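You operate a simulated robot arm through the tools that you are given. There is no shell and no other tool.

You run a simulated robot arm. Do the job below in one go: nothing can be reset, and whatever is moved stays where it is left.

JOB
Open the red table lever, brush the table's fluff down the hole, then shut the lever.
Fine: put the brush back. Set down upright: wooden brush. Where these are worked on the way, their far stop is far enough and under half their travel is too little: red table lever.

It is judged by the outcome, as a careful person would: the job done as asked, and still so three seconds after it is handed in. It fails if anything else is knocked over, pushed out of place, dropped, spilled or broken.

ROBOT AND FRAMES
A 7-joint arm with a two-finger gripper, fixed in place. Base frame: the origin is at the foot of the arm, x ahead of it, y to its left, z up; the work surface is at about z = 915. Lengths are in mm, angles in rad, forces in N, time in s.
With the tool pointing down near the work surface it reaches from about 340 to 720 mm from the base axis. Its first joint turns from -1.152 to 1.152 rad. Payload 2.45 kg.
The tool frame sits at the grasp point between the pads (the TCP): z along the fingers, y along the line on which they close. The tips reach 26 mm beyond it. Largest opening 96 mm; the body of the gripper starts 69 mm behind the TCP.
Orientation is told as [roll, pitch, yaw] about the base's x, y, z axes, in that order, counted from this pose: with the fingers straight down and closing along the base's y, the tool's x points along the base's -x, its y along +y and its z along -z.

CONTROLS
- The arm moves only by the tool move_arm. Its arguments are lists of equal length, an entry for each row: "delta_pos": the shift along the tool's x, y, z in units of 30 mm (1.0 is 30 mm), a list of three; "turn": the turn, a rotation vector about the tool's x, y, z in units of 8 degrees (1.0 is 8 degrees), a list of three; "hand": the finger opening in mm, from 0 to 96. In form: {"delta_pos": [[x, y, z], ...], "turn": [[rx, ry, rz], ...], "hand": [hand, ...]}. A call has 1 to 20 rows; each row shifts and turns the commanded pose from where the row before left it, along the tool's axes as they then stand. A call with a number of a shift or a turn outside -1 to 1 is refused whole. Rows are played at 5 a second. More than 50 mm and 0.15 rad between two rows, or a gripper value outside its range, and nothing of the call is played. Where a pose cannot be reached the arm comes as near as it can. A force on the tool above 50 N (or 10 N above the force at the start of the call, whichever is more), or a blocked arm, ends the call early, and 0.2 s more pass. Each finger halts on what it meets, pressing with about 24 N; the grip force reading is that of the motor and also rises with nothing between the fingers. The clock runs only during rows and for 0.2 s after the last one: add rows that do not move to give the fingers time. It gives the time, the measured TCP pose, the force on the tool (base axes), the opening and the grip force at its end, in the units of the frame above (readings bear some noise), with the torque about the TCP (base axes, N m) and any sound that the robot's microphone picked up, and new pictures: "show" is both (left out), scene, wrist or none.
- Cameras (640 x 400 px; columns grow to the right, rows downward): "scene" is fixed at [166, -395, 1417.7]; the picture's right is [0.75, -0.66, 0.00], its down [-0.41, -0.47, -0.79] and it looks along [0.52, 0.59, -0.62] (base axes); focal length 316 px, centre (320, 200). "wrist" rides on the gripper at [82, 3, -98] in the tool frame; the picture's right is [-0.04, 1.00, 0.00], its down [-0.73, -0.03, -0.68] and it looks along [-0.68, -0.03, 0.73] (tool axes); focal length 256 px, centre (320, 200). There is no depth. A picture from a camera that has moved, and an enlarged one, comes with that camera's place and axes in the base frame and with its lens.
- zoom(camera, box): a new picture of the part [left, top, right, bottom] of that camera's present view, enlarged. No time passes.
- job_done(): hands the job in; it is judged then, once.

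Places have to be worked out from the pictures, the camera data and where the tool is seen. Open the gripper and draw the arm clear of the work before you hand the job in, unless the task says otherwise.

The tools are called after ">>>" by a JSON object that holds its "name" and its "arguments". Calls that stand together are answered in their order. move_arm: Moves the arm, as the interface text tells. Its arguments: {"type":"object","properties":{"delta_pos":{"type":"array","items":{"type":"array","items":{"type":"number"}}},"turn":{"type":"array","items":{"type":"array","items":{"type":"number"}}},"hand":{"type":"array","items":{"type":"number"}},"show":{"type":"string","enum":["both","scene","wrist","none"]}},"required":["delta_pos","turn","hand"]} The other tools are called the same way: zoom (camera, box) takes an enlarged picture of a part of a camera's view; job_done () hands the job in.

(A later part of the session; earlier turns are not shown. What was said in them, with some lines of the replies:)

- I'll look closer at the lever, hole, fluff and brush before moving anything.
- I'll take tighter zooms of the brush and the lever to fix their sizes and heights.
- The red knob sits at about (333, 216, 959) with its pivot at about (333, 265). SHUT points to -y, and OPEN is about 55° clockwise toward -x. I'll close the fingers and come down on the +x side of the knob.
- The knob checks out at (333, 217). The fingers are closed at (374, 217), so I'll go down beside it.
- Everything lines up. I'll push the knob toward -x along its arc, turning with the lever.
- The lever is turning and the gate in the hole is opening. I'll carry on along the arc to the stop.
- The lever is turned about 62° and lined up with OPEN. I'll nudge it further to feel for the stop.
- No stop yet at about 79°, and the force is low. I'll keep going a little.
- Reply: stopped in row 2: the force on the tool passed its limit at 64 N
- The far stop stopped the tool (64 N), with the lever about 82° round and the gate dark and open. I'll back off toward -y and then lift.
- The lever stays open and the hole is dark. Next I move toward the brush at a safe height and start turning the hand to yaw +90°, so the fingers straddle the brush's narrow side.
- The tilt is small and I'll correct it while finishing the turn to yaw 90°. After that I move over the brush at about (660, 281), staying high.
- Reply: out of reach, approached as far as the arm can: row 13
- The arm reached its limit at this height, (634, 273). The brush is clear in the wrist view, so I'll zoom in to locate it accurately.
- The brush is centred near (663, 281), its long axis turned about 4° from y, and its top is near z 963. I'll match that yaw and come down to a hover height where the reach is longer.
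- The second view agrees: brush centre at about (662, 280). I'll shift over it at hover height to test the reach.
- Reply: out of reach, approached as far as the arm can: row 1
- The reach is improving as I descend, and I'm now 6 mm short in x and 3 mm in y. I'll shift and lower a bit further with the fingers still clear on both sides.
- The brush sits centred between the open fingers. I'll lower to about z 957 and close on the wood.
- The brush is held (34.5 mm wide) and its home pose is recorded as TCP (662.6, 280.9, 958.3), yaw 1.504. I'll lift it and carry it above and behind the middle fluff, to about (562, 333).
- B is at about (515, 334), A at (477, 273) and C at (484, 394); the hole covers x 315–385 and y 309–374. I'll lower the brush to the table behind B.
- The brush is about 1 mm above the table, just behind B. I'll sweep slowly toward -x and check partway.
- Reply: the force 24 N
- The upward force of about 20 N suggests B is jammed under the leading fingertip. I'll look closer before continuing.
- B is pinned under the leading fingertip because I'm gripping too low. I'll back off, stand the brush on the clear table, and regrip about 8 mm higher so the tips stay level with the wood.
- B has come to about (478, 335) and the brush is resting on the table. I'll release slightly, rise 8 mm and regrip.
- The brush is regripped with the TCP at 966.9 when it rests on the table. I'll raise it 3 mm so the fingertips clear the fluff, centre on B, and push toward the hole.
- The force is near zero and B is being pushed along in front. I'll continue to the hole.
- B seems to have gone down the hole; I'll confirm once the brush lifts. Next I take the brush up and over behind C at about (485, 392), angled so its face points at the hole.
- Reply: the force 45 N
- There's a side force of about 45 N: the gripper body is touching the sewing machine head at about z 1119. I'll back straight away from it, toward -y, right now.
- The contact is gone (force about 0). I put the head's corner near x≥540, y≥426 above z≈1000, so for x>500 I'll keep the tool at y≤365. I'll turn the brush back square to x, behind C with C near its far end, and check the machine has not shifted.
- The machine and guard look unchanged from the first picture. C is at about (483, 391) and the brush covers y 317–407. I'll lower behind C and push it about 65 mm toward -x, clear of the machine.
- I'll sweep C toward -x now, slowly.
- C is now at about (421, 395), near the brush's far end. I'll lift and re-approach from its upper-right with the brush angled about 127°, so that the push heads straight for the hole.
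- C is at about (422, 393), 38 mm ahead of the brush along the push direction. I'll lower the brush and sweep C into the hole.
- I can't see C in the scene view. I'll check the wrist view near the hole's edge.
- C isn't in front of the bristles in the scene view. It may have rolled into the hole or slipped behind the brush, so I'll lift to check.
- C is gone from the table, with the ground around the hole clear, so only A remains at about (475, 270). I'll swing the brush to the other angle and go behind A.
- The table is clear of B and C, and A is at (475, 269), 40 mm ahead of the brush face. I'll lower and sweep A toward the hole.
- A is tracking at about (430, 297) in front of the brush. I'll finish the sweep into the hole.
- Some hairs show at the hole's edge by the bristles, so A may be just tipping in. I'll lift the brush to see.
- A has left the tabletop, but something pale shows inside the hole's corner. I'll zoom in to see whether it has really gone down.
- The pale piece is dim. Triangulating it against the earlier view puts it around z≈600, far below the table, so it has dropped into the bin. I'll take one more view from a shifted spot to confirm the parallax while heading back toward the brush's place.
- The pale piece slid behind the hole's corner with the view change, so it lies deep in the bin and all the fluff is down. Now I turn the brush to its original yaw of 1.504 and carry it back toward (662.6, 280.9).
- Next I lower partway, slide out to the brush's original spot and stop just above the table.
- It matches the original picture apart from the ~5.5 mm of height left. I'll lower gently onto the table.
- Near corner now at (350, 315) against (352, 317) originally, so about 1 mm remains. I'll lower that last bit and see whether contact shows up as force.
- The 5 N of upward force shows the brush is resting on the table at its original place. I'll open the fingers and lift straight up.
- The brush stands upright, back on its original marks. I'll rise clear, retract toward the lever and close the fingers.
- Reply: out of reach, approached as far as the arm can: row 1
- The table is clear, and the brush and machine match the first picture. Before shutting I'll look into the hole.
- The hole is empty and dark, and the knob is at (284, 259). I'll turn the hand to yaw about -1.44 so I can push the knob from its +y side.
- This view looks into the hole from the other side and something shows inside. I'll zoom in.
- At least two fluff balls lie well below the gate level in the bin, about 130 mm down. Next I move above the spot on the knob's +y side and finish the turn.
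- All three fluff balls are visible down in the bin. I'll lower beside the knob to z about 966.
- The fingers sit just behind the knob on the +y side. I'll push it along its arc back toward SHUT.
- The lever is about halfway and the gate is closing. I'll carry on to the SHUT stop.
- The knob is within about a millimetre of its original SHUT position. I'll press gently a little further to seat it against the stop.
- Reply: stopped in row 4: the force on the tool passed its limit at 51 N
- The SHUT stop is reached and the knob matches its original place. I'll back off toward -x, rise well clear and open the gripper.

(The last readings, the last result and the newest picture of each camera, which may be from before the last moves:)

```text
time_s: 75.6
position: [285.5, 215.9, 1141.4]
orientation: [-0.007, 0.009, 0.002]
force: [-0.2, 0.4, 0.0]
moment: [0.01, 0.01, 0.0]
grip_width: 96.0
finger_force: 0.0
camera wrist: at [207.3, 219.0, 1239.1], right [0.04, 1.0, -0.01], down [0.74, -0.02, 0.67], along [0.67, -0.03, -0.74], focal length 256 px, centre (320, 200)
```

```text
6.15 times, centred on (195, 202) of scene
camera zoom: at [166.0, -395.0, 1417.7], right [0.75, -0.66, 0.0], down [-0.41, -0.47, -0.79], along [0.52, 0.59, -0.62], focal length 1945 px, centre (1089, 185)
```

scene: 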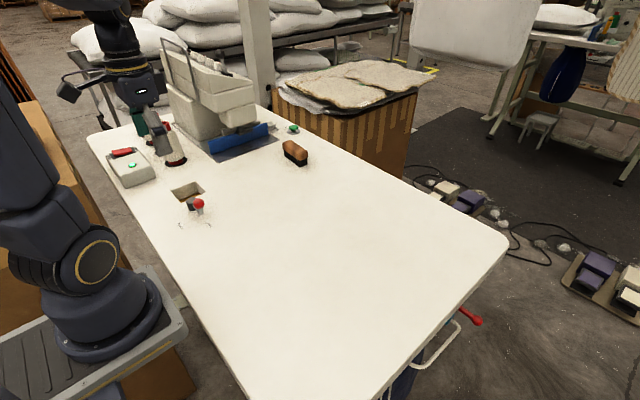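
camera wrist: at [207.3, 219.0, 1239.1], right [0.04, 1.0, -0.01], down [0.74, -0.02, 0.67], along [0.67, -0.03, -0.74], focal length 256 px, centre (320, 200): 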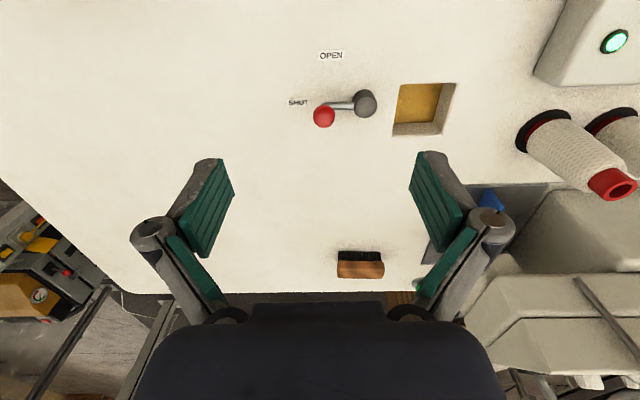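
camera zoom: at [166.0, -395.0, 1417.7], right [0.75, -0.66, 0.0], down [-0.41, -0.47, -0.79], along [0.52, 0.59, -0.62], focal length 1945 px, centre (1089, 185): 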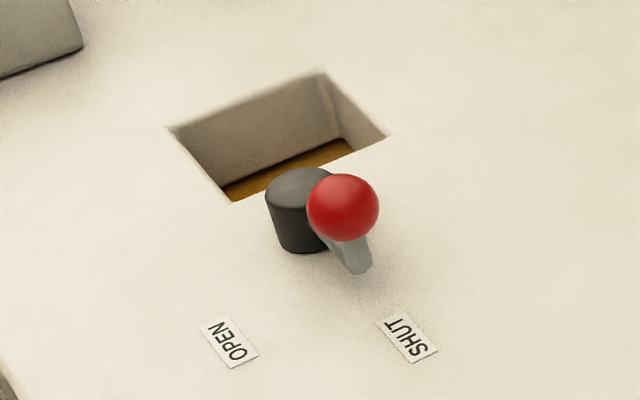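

The scene now matches the start except that the fluff is gone: the lever is at SHUT with the gate closed, the brush is upright in its place, and the arm is clear with the gripper open. I'm handing the job in.

>>> {"name": "job_done", "arguments": {}}

```text
The job is handed in.
```

The table's fluff is down the hole, the red lever is shut again, and the brush is back upright where it started. I've handed the job in; no verdict has come back yet.

- **Lever:** I pushed it to its far stop to open the gate. After brushing I pushed it back to the SHUT stop, and the gate is closed.
- **Fluff:** I swept all three pieces in. Before shutting the lever I could see all three lying in the bin below the hole.
- **Brush:** It stands within about a millimetre of its original spot.
- **Contact with the sewing machine:** While moving to the second piece of fluff, the gripper pressed against the machine head with about 45 N. I backed off at once, and in the later pictures the machine looks where it was.

The arm is clear of the table with the gripper open.
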